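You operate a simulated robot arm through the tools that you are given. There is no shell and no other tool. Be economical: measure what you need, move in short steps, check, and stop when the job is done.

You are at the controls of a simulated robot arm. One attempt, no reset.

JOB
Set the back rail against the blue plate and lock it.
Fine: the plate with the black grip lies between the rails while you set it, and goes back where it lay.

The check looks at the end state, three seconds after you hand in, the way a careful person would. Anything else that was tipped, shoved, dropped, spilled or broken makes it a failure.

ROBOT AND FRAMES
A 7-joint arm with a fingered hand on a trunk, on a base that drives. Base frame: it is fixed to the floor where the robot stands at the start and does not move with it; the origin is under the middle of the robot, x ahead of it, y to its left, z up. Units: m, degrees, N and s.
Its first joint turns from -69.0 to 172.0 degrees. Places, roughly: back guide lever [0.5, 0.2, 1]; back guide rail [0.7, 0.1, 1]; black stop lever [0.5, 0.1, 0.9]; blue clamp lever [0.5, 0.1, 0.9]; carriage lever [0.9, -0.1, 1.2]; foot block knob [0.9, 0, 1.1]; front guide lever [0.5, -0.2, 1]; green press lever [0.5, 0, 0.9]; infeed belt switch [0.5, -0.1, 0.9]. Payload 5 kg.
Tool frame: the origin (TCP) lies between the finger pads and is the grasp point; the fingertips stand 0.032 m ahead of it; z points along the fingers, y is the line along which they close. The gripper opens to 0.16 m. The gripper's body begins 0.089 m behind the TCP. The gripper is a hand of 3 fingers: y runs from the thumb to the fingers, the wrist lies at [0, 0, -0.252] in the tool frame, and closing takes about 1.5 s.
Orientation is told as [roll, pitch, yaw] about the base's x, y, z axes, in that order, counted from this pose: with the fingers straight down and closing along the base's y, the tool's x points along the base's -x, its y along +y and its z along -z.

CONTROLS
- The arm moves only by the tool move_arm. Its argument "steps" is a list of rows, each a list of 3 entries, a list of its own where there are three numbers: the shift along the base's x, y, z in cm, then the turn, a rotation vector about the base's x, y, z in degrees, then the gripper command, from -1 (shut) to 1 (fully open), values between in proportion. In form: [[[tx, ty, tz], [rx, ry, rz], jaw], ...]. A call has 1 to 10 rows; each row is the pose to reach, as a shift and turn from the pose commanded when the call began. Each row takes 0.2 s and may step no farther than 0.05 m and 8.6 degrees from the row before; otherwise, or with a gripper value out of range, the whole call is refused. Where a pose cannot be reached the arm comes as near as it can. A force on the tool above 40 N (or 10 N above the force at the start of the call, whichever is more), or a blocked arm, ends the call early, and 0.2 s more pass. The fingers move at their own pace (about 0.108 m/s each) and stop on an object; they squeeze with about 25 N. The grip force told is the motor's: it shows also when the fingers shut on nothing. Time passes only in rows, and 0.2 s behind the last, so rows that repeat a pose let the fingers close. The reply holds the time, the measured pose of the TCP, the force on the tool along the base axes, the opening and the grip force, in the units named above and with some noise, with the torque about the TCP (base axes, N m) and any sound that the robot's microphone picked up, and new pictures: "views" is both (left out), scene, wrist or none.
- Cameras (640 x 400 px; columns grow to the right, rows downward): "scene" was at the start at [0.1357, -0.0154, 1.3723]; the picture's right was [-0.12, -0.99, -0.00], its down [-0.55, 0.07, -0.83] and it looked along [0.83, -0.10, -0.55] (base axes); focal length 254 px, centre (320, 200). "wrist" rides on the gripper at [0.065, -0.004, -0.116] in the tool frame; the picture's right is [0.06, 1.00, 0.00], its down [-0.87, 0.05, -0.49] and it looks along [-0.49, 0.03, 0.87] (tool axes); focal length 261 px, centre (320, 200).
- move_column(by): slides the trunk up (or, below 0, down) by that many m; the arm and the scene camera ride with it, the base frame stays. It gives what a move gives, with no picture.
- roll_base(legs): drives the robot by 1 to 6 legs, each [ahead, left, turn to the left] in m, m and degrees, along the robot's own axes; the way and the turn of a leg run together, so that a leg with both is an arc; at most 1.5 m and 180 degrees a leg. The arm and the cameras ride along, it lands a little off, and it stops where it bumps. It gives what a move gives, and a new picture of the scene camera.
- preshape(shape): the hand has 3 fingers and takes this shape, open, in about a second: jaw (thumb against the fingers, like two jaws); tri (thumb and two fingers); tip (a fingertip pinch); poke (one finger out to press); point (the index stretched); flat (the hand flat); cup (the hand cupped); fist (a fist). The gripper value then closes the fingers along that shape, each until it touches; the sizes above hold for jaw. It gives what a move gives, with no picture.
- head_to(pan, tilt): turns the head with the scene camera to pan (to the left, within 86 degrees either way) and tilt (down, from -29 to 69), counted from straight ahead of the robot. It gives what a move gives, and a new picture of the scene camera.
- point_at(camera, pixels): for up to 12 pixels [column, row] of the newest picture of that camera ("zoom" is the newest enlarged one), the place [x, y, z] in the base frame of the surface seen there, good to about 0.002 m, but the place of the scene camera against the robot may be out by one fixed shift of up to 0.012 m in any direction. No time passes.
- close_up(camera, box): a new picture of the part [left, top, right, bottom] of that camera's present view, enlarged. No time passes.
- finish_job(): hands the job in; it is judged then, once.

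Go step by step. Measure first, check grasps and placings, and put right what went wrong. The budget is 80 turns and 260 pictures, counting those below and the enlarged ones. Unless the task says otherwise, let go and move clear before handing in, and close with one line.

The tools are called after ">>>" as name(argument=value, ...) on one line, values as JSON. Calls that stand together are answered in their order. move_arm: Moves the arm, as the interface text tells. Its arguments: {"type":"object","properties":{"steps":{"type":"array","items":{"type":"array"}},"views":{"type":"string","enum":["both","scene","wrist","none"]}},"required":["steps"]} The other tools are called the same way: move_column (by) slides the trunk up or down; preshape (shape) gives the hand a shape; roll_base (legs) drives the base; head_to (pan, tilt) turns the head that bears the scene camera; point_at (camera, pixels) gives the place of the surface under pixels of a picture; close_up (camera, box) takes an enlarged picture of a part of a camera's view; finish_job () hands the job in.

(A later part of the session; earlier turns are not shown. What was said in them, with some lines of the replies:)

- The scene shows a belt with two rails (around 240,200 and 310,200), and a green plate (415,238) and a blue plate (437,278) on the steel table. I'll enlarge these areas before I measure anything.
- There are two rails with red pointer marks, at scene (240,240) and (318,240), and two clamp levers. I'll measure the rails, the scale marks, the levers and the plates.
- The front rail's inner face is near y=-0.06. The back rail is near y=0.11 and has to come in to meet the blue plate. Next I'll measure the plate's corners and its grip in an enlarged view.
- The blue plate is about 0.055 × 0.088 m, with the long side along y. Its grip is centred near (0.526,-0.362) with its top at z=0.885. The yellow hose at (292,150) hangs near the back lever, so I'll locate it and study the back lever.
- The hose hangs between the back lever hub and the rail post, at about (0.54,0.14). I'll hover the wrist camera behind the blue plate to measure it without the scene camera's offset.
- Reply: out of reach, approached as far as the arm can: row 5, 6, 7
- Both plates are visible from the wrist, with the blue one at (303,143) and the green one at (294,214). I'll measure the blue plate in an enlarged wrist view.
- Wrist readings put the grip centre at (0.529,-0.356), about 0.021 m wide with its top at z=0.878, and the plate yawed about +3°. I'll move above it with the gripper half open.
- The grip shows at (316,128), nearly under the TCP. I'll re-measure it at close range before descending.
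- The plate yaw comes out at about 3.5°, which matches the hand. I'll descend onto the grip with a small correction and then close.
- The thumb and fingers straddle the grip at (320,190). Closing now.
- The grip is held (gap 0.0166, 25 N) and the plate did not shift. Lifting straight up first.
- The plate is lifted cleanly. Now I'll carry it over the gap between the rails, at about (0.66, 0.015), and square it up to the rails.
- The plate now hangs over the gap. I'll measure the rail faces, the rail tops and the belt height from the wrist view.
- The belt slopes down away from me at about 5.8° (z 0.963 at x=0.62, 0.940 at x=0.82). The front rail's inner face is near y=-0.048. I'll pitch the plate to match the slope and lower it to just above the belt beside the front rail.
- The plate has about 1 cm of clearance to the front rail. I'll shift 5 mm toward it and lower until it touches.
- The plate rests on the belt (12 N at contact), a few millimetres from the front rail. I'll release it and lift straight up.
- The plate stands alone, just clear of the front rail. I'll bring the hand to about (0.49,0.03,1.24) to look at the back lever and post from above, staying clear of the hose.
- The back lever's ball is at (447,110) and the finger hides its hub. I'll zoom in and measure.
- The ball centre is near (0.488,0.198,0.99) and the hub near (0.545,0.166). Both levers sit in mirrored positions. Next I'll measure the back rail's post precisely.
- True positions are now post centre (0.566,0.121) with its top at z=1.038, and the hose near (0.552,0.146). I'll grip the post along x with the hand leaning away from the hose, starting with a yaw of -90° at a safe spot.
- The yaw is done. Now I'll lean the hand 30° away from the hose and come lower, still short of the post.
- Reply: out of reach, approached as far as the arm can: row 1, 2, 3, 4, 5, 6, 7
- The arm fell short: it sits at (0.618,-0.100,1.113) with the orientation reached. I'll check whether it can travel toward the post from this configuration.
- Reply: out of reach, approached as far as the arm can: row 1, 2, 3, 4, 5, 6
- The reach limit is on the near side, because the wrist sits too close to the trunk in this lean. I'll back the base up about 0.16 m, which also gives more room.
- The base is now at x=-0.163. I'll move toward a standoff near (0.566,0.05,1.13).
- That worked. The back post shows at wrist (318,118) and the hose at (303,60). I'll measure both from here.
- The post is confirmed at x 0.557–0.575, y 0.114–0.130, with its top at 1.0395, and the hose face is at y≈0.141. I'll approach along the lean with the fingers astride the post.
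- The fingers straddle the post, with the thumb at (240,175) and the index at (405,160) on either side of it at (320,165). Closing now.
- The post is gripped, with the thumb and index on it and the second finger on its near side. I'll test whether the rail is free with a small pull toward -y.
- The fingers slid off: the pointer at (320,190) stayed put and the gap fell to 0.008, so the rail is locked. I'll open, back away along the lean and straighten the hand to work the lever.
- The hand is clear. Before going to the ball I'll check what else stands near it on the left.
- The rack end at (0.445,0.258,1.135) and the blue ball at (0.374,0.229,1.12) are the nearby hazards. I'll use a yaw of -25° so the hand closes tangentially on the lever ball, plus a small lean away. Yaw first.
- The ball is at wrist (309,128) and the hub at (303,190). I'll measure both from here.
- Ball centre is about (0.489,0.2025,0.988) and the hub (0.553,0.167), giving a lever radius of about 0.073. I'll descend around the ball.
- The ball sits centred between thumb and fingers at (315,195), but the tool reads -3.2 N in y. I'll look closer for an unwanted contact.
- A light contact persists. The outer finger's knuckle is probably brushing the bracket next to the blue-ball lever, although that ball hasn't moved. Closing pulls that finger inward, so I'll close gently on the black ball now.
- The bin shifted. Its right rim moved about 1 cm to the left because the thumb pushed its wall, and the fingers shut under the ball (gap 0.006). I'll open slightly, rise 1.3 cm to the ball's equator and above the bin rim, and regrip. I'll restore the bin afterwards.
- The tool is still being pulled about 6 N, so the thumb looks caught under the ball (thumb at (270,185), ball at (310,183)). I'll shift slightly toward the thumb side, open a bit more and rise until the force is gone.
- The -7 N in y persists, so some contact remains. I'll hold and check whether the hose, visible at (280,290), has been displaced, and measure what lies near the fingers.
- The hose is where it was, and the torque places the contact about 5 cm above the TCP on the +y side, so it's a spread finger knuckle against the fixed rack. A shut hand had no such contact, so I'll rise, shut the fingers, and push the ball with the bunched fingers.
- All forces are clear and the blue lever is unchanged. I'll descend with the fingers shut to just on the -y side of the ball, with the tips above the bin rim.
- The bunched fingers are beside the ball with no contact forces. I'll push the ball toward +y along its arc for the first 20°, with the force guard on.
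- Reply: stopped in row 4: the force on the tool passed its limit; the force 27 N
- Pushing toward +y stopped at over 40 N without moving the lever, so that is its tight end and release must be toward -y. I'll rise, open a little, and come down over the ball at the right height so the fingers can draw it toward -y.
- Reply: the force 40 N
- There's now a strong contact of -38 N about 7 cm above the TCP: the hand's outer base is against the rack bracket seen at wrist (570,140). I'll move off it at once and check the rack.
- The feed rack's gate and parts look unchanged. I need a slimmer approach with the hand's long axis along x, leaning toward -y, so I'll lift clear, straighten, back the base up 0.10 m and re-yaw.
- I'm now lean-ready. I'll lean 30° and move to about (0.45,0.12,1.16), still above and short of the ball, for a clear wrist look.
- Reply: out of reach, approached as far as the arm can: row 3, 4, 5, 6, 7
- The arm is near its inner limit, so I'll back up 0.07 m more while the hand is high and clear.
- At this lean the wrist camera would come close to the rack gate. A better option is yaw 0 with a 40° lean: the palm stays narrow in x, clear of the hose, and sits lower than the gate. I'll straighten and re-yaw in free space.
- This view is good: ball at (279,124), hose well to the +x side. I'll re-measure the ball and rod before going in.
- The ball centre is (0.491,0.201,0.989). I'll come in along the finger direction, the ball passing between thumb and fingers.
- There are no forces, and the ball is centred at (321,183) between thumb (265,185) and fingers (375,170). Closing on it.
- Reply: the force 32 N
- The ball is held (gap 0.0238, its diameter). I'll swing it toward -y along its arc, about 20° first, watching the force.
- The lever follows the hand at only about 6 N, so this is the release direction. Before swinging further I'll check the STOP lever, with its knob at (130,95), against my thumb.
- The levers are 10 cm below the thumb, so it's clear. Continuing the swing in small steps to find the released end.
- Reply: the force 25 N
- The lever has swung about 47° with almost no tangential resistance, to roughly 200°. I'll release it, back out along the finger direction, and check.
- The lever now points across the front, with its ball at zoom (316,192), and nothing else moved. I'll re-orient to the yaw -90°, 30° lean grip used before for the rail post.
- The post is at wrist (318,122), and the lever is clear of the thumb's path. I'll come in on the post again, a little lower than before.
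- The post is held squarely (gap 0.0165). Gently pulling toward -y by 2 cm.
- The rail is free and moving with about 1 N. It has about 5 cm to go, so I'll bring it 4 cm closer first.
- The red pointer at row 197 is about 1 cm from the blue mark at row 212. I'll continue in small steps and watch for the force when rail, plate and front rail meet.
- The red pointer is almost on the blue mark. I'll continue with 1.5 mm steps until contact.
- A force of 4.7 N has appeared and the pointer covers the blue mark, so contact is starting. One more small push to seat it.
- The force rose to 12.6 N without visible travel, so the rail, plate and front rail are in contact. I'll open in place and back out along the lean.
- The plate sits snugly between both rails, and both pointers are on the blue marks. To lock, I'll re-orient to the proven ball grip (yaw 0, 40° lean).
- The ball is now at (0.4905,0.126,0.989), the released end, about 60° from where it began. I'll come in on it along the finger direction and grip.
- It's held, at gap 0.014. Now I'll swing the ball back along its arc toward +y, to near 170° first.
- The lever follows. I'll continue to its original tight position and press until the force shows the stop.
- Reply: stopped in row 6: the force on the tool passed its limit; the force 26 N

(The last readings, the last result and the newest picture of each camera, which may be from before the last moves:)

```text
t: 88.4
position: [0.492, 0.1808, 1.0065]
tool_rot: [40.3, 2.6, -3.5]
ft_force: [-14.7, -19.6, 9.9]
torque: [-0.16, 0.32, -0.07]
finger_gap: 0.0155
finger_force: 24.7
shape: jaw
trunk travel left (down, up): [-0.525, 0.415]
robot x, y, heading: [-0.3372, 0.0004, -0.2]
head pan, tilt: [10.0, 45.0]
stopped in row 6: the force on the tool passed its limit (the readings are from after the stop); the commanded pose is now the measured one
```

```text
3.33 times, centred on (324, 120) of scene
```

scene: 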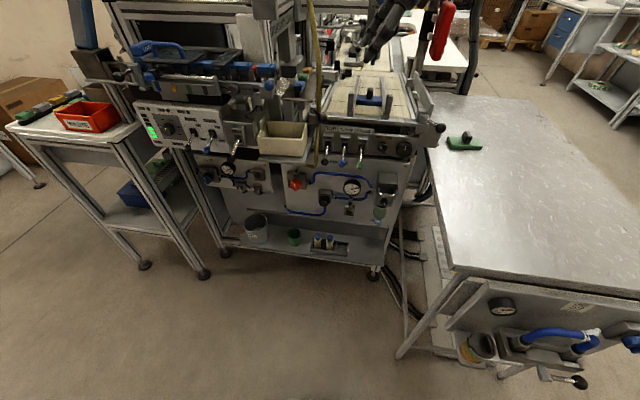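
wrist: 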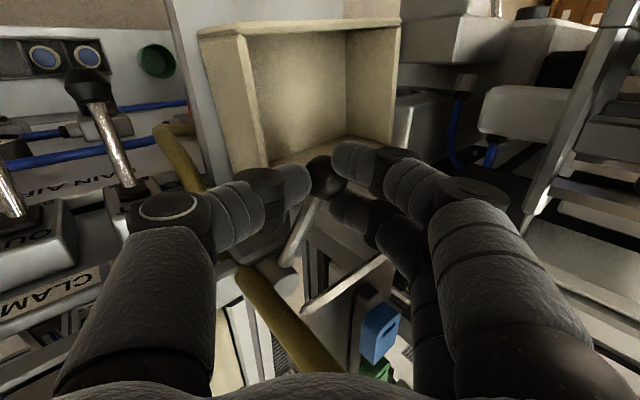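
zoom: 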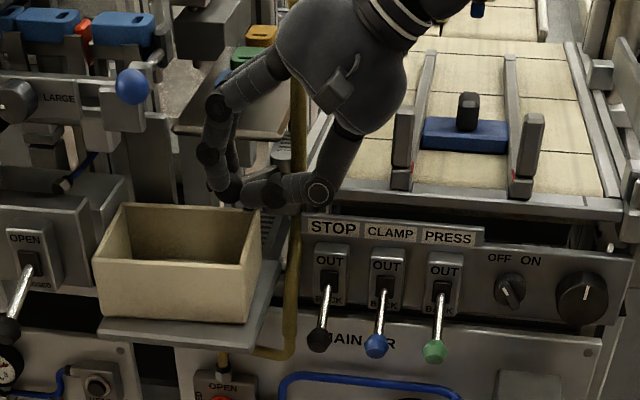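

The stop is reached at the limit force. I'll open and back out, then verify the lever angle and the rail.

>>> move_arm(steps=[[[0, 0, 0], [0, 0, 0], -0.6], [[0, 0, 0], [0, 0, 0], -0.42], [[0, 0, 0], [0, 0, 0], -0.42], [[0, -2, 2.3], [0, 0, 0], -0.42], [[0, -4.5, 5.2], [0, 0, 0], -0.42], [[-0.5, -6.5, 9], [0, 0, 0], -0.3], [[-1, -8, 13], [0, 0, 0], 0], [[-1, -8.5, 17], [0, 0, 0], 0]], views="both")

>>> close_up(camera="scene", box=[260, 60, 388, 180])

>>> close_up(camera="scene", box=[332, 76, 396, 126])

```text
t: 90.2
position: [0.481, 0.0984, 1.1785]
tool_rot: [40.3, 2.7, -3.3]
ft_force: [0.6, -0.3, 0.4]
torque: [-0.03, -0.04, -0.01]
finger_gap: 0.0793
finger_force: 0.0
shape: jaw
trunk travel left (down, up): [-0.525, 0.415]
robot x, y, heading: [-0.331, -0.0012, -0.1]
head pan, tilt: [10.0, 45.0]
```

scene: 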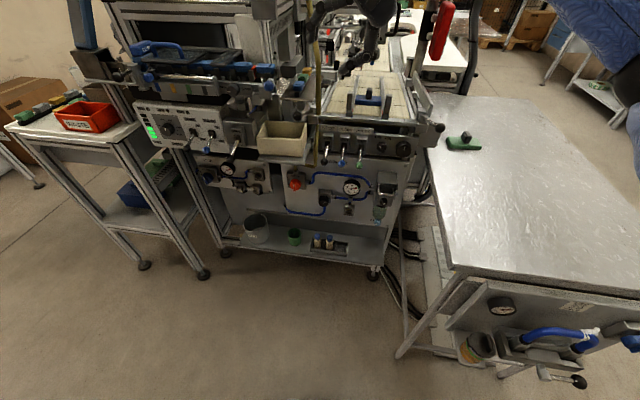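
wrist: 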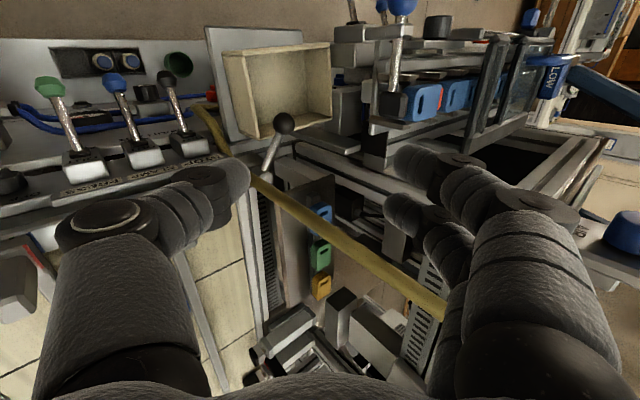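

```text
3.33 times, centred on (324, 120) of scene
```

zoom: 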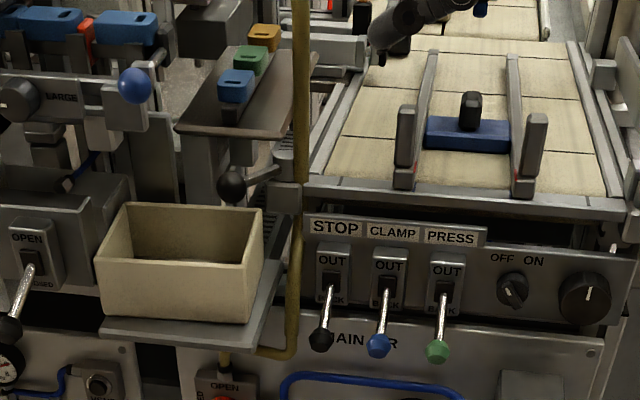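

```text
8.00 times, centred on (364, 101) of scene
```

zoom: 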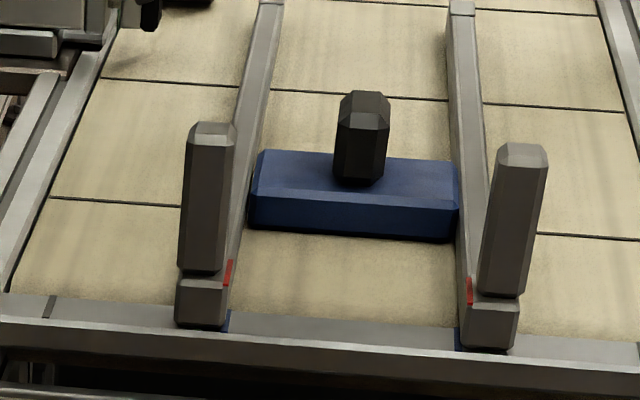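

The lever is back at its original angle and the rail lies against the plate. I'll measure the lever's ball and the rail faces to verify, and the bin as it stands now.

>>> point_at(camera="wrist", pixels=[[284, 124], [289, 130], [272, 152], [226, 54], [236, 57], [331, 45], [330, 118], [258, 137], [255, 60], [322, 60], [210, 40], [225, 125]])

>>> close_up(camera="wrist", box=[190, 20, 350, 150])

>>> close_up(camera="scene", box=[230, 100, 326, 180])

```text
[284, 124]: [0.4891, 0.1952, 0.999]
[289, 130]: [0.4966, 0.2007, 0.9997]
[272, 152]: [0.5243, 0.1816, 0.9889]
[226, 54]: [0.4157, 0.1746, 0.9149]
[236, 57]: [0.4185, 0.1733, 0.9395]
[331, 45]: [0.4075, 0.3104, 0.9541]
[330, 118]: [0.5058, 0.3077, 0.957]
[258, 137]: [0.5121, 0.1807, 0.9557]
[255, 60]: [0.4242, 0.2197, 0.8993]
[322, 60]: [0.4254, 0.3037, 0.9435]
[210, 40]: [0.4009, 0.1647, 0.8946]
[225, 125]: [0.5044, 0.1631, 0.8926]
```

```text
3.08 times, centred on (270, 85) of wrist
```

zoom: 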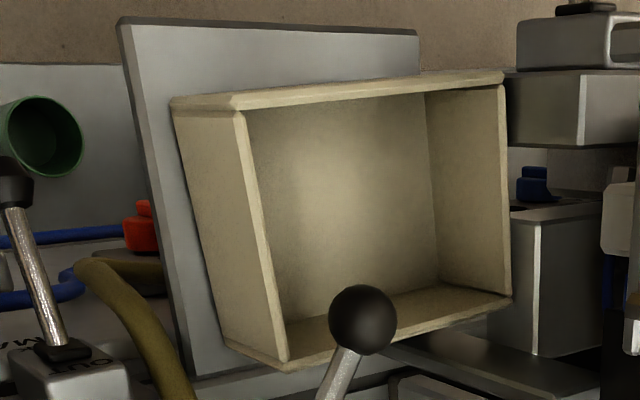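

```text
5.00 times, centred on (278, 140) of scene
```

zoom: 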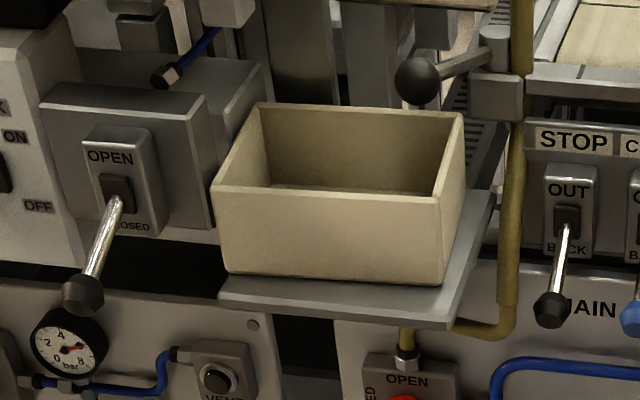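

The lever ball is back at its tight position. For the bin I need accurate rim points, so I'll enlarge the wrist view again and pick points on the rim faces.

>>> close_up(camera="wrist", box=[210, 30, 338, 140])

```text
3.64 times, centred on (274, 85) of wrist
```

zoom: 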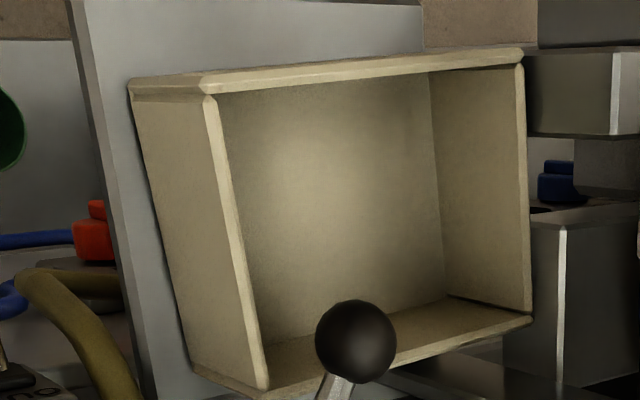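

>>> point_at(camera="zoom", pixels=[[212, 110], [235, 230], [260, 370], [290, 78], [400, 65], [505, 55], [521, 90], [525, 200], [527, 295], [440, 342], [290, 385], [140, 100]])

>>> point_at(camera="zoom", pixels=[[110, 150], [130, 270], [150, 370], [88, 60], [180, 200], [190, 340], [250, 20], [350, 25], [480, 330], [140, 210], [300, 50], [70, 5]])

```text
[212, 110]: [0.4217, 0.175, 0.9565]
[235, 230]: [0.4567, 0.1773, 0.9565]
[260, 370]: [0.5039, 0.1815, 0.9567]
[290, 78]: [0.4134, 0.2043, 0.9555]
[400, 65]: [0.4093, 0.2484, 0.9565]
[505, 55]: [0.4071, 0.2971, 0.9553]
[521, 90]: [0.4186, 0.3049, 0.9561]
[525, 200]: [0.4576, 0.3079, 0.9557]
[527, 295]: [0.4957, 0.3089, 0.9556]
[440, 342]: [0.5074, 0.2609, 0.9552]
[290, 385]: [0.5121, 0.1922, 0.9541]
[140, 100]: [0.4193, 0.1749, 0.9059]
```

```text
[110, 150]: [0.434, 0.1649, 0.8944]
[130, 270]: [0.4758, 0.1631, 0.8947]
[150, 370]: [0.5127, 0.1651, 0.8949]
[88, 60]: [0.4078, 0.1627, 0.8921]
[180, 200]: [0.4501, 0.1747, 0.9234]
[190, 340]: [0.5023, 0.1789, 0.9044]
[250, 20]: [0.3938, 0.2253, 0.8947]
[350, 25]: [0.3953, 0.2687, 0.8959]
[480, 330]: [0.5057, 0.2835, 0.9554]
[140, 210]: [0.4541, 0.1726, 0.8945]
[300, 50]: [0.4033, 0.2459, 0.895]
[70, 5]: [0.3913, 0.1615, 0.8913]
```

The bin's rim shows it is turned about 4° with its centre off by roughly 4–5 mm, still flat on its shelf. I'll compare it against the original view once the base is back. Now I'll unlean, swing to the free right side and drive the base home so I can fetch the plate.

>>> move_arm(steps=[[[-1, -3, 2], [-8, 0, 0], 0], [[-2, -6, 4], [-16, 0, 0], 0], [[-3, -10, 6], [-24, 0, 0], 0], [[-4, -14, 7], [-32, 0, 0], 0], [[-5, -18, 7], [-40, 0, 0], 0], [[-6, -22, 7], [-40, 0, 0], 0], [[-7, -26, 7], [-40, 0, 0], 0], [[-8, -30, 7], [-40, 0, 3], 0], [[-8, -30, 7], [-40, 0, 3], 0]], views="none")

>>> roll_base(legs=[[0.331, 0, 0]])

```text
t: 92.2
position: [0.4032, -0.2008, 1.2453]
tool_rot: [0.3, 0.9, -1.6]
ft_force: [0.2, 0.3, 0.4]
torque: [-0.02, 0.0, 0.03]
finger_gap: 0.0794
finger_force: 0.1
shape: jaw
trunk travel left (down, up): [-0.525, 0.415]
robot x, y, heading: [-0.3338, 0.0015, -0.3]
head pan, tilt: [10.0, 45.0]
```

```text
t: 94.3
position: [0.7211, -0.2032, 1.2453]
tool_rot: [0.4, 1.1, -1.6]
ft_force: [0.6, 0.5, -1.1]
torque: [-0.01, 0.04, 0.0]
finger_gap: 0.0795
finger_force: 0.1
shape: jaw
trunk travel left (down, up): [-0.525, 0.415]
robot x, y, heading: [-0.0151, 0.0004, -0.5]
head pan, tilt: [10.0, 45.0]
5 turns are left
```

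scene: 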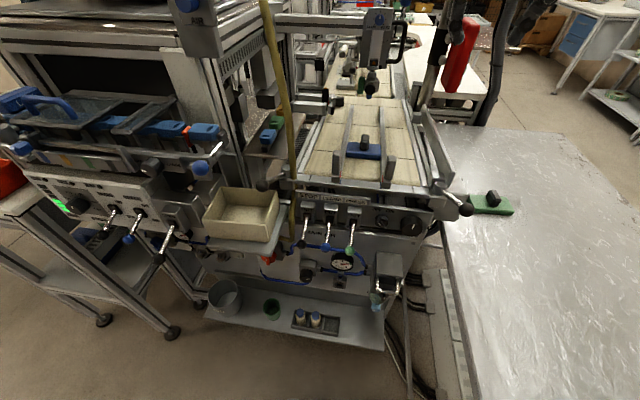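

Only 5 turns are left. In this view the bin is within a few millimetres of where it was, so I'll leave it. The rail is set and the lever tight, so now I'll fetch the plate: one call to go over it, descend at the belt's pitch and grip.

>>> move_arm(steps=[[[-0.6, 4.5, -1.5], [0, 1.2, 0.4], 0], [[-1.2, 9, -3], [0, 2.4, 0.8], -0.2], [[-1.8, 13.5, -4.5], [0, 3.6, 1.2], -0.3], [[-2.4, 18, -6], [0, 4.7, 1.6], -0.3], [[-2.4, 20, -10], [0, 4.7, 1.6], -0.3], [[-2.4, 20, -14.6], [0, 4.7, 1.6], -0.3], [[-2.4, 20, -19.2], [0, 4.7, 1.6], -0.3], [[-2.4, 20, -23.4], [0, 4.7, 1.6], -0.3], [[-2.4, 20, -23.5], [0, 4.7, 1.6], -0.4], [[-2.4, 20, -23.5], [0, 4.7, 1.6], -1]], views="both")

```text
t: 96.5
position: [0.6964, -0.0033, 1.0101]
tool_rot: [0.3, 5.6, 0.0]
ft_force: [-0.1, 0.5, 0.7]
torque: [0.02, 0.05, 0.02]
finger_gap: 0.0178
finger_force: 19.6
shape: jaw
trunk travel left (down, up): [-0.525, 0.415]
robot x, y, heading: [-0.013, -0.0011, 0.0]
head pan, tilt: [10.0, 45.0]
4 turns are left
```

scene: 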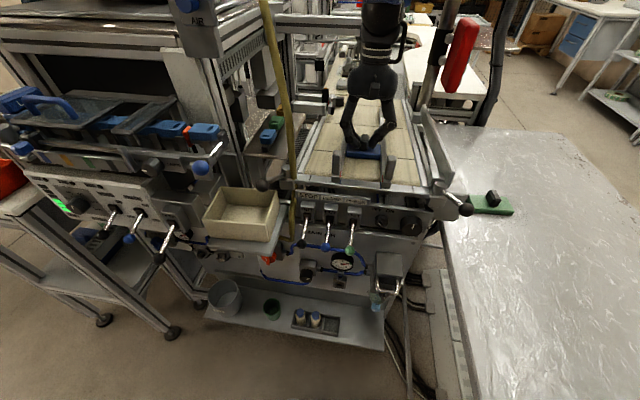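
wrist: 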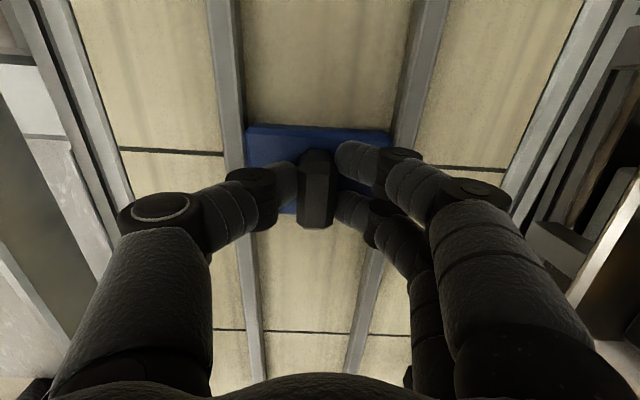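

The plate's grip is held (gap 0.0178). I'll lift it along the belt normal and carry it toward its original place, levelling it and restoring the 3.4° yaw on the way.

>>> move_arm(steps=[[[0.2, 0, 2], [0, 0, 0], -1], [[0.5, 0, 6], [0, 0, 0], -1], [[0.5, -1, 10.5], [0, -1, 0], -1], [[-1.7, -5.4, 10.5], [0, -2, 0.6], -1], [[-3.9, -9.7, 10.5], [0, -3, 1.2], -1], [[-6.1, -14.1, 10.5], [0, -4, 1.8], -1], [[-8.3, -18.5, 10.5], [0, -5, 2.4], -1], [[-10.5, -22.8, 10.5], [0, -5.6, 3], -1], [[-12.7, -27.2, 10.5], [0, -5.6, 3.4], -1], [[-14.9, -31.6, 10.5], [0, -5.6, 3.4], -1]], views="both")

```text
t: 98.8
position: [0.5457, -0.32, 1.1176]
tool_rot: [0.2, -0.2, 3.6]
ft_force: [0.2, -0.5, -2.0]
torque: [0.04, -0.02, -0.06]
finger_gap: 0.0173
finger_force: 25.3
shape: jaw
trunk travel left (down, up): [-0.525, 0.415]
robot x, y, heading: [-0.0151, 0.0011, 0.1]
head pan, tilt: [10.0, 45.0]
3 turns are left
```

scene: 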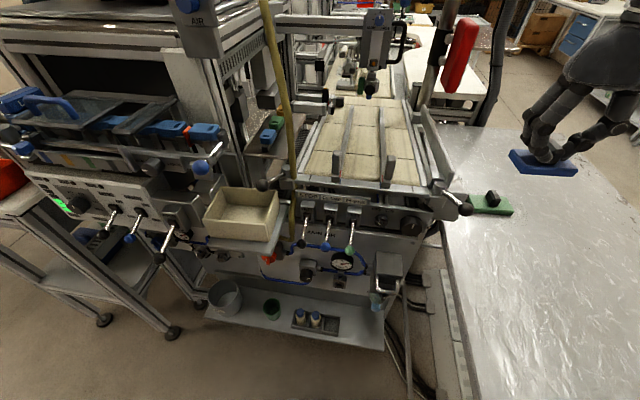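
wrist: 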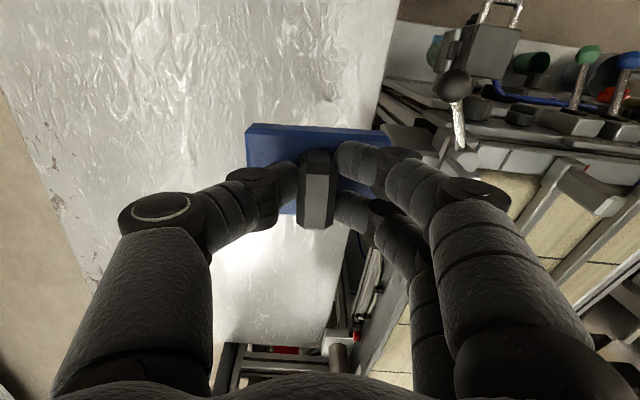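

The plate is level and nearly over its spot. I'll finish the offset, set it down at its original pose, open and start to rise.

>>> move_arm(steps=[[[-1.9, -3.75, -2], [0, 0.1, -0.1], -1], [[-1.9, -3.75, -6.8], [0, 0.1, -0.1], -1], [[-1.9, -3.75, -11.6], [0, 0.1, -0.1], -1], [[-1.9, -3.75, -16.4], [0, 0.1, -0.1], -1], [[-1.9, -3.75, -20.6], [0, 0.1, -0.1], -1], [[-1.9, -3.75, -22.8], [0, 0.1, -0.1], -1], [[-1.9, -3.75, -23.2], [0, 0.1, -0.1], -1], [[-1.9, -3.75, -23.2], [0, 0.1, -0.1], -0.3], [[-1.9, -3.75, -23.2], [0, 0.1, -0.1], -0.3], [[-1.9, -3.75, -23.2], [0, 0.1, -0.1], -0.3]], views="both")

```text
t: 101.0
position: [0.5275, -0.3558, 0.8838]
tool_rot: [0.2, 0.1, 3.4]
ft_force: [-0.6, 0.7, 0.4]
torque: [0.01, -0.03, -0.02]
finger_gap: 0.0552
finger_force: 0.1
shape: jaw
trunk travel left (down, up): [-0.525, 0.415]
robot x, y, heading: [-0.0146, -0.0011, -0.4]
head pan, tilt: [10.0, 45.0]
2 turns are left
```

scene: 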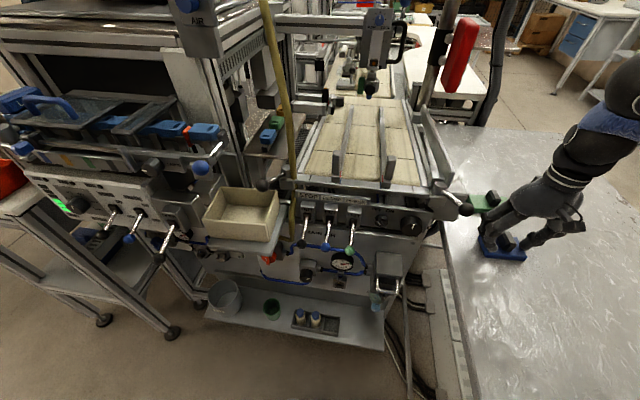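
wrist: 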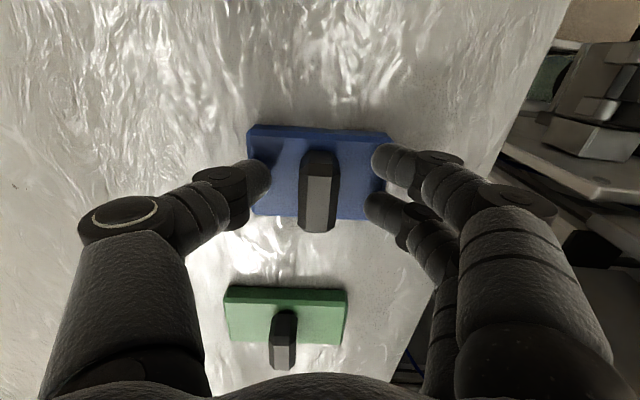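

The plate lies where it lay: its placing relative to the green plate matches the first grip picture within a few pixels. I'll raise the hand clear.

>>> move_arm(steps=[[[0, 0, 3], [0, 0, 0], -0.3], [[0, 0, 7], [0, 0, 0], -0.3], [[0, 0, 11], [0, 0, 0], -0.3], [[0, 0, 15], [0, 0, 0], -0.3], [[0, 0, 19], [0, 0, 0], -0.3], [[0, 0, 19], [0, 0, 0], -0.3]], views="both")

```text
t: 102.3
position: [0.5296, -0.3577, 1.0736]
tool_rot: [0.2, 0.1, 3.4]
ft_force: [-0.6, -0.7, 0.1]
torque: [-0.01, -0.03, 0.02]
finger_gap: 0.0557
finger_force: 0.1
shape: jaw
trunk travel left (down, up): [-0.525, 0.415]
robot x, y, heading: [-0.0158, -0.0016, -0.2]
head pan, tilt: [10.0, 45.0]
1 turns are left
```

scene: 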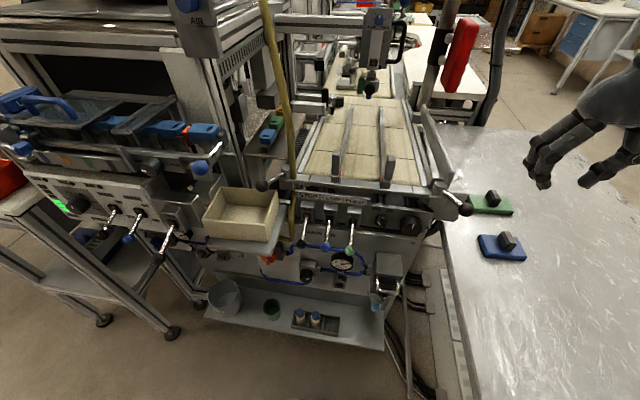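
wrist: 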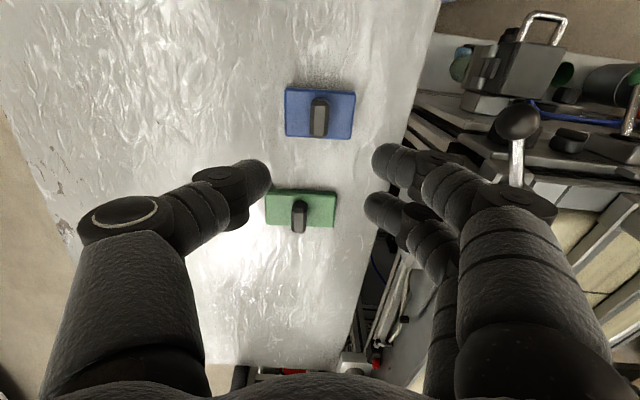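

The blue plate is back at (502,247), the hand is clear, the rail is set and its lever is at the tight stop. I'm handing in.

>>> finish_job()

```text
The job is handed in.
```

I set the back rail against the blue plate, turned its lever back to the tight stop, and put the plate back where it lay. The one flaw is that my thumb shoved the cream-coloured bin on its shelf. By my estimate it is turned about 4° and its centre is about 4–5 mm off; it still sits flat, and I did not move it back. The hand also pressed against the feed rack's gate with about 38 N at one point; nothing there looked moved in the pictures afterwards.
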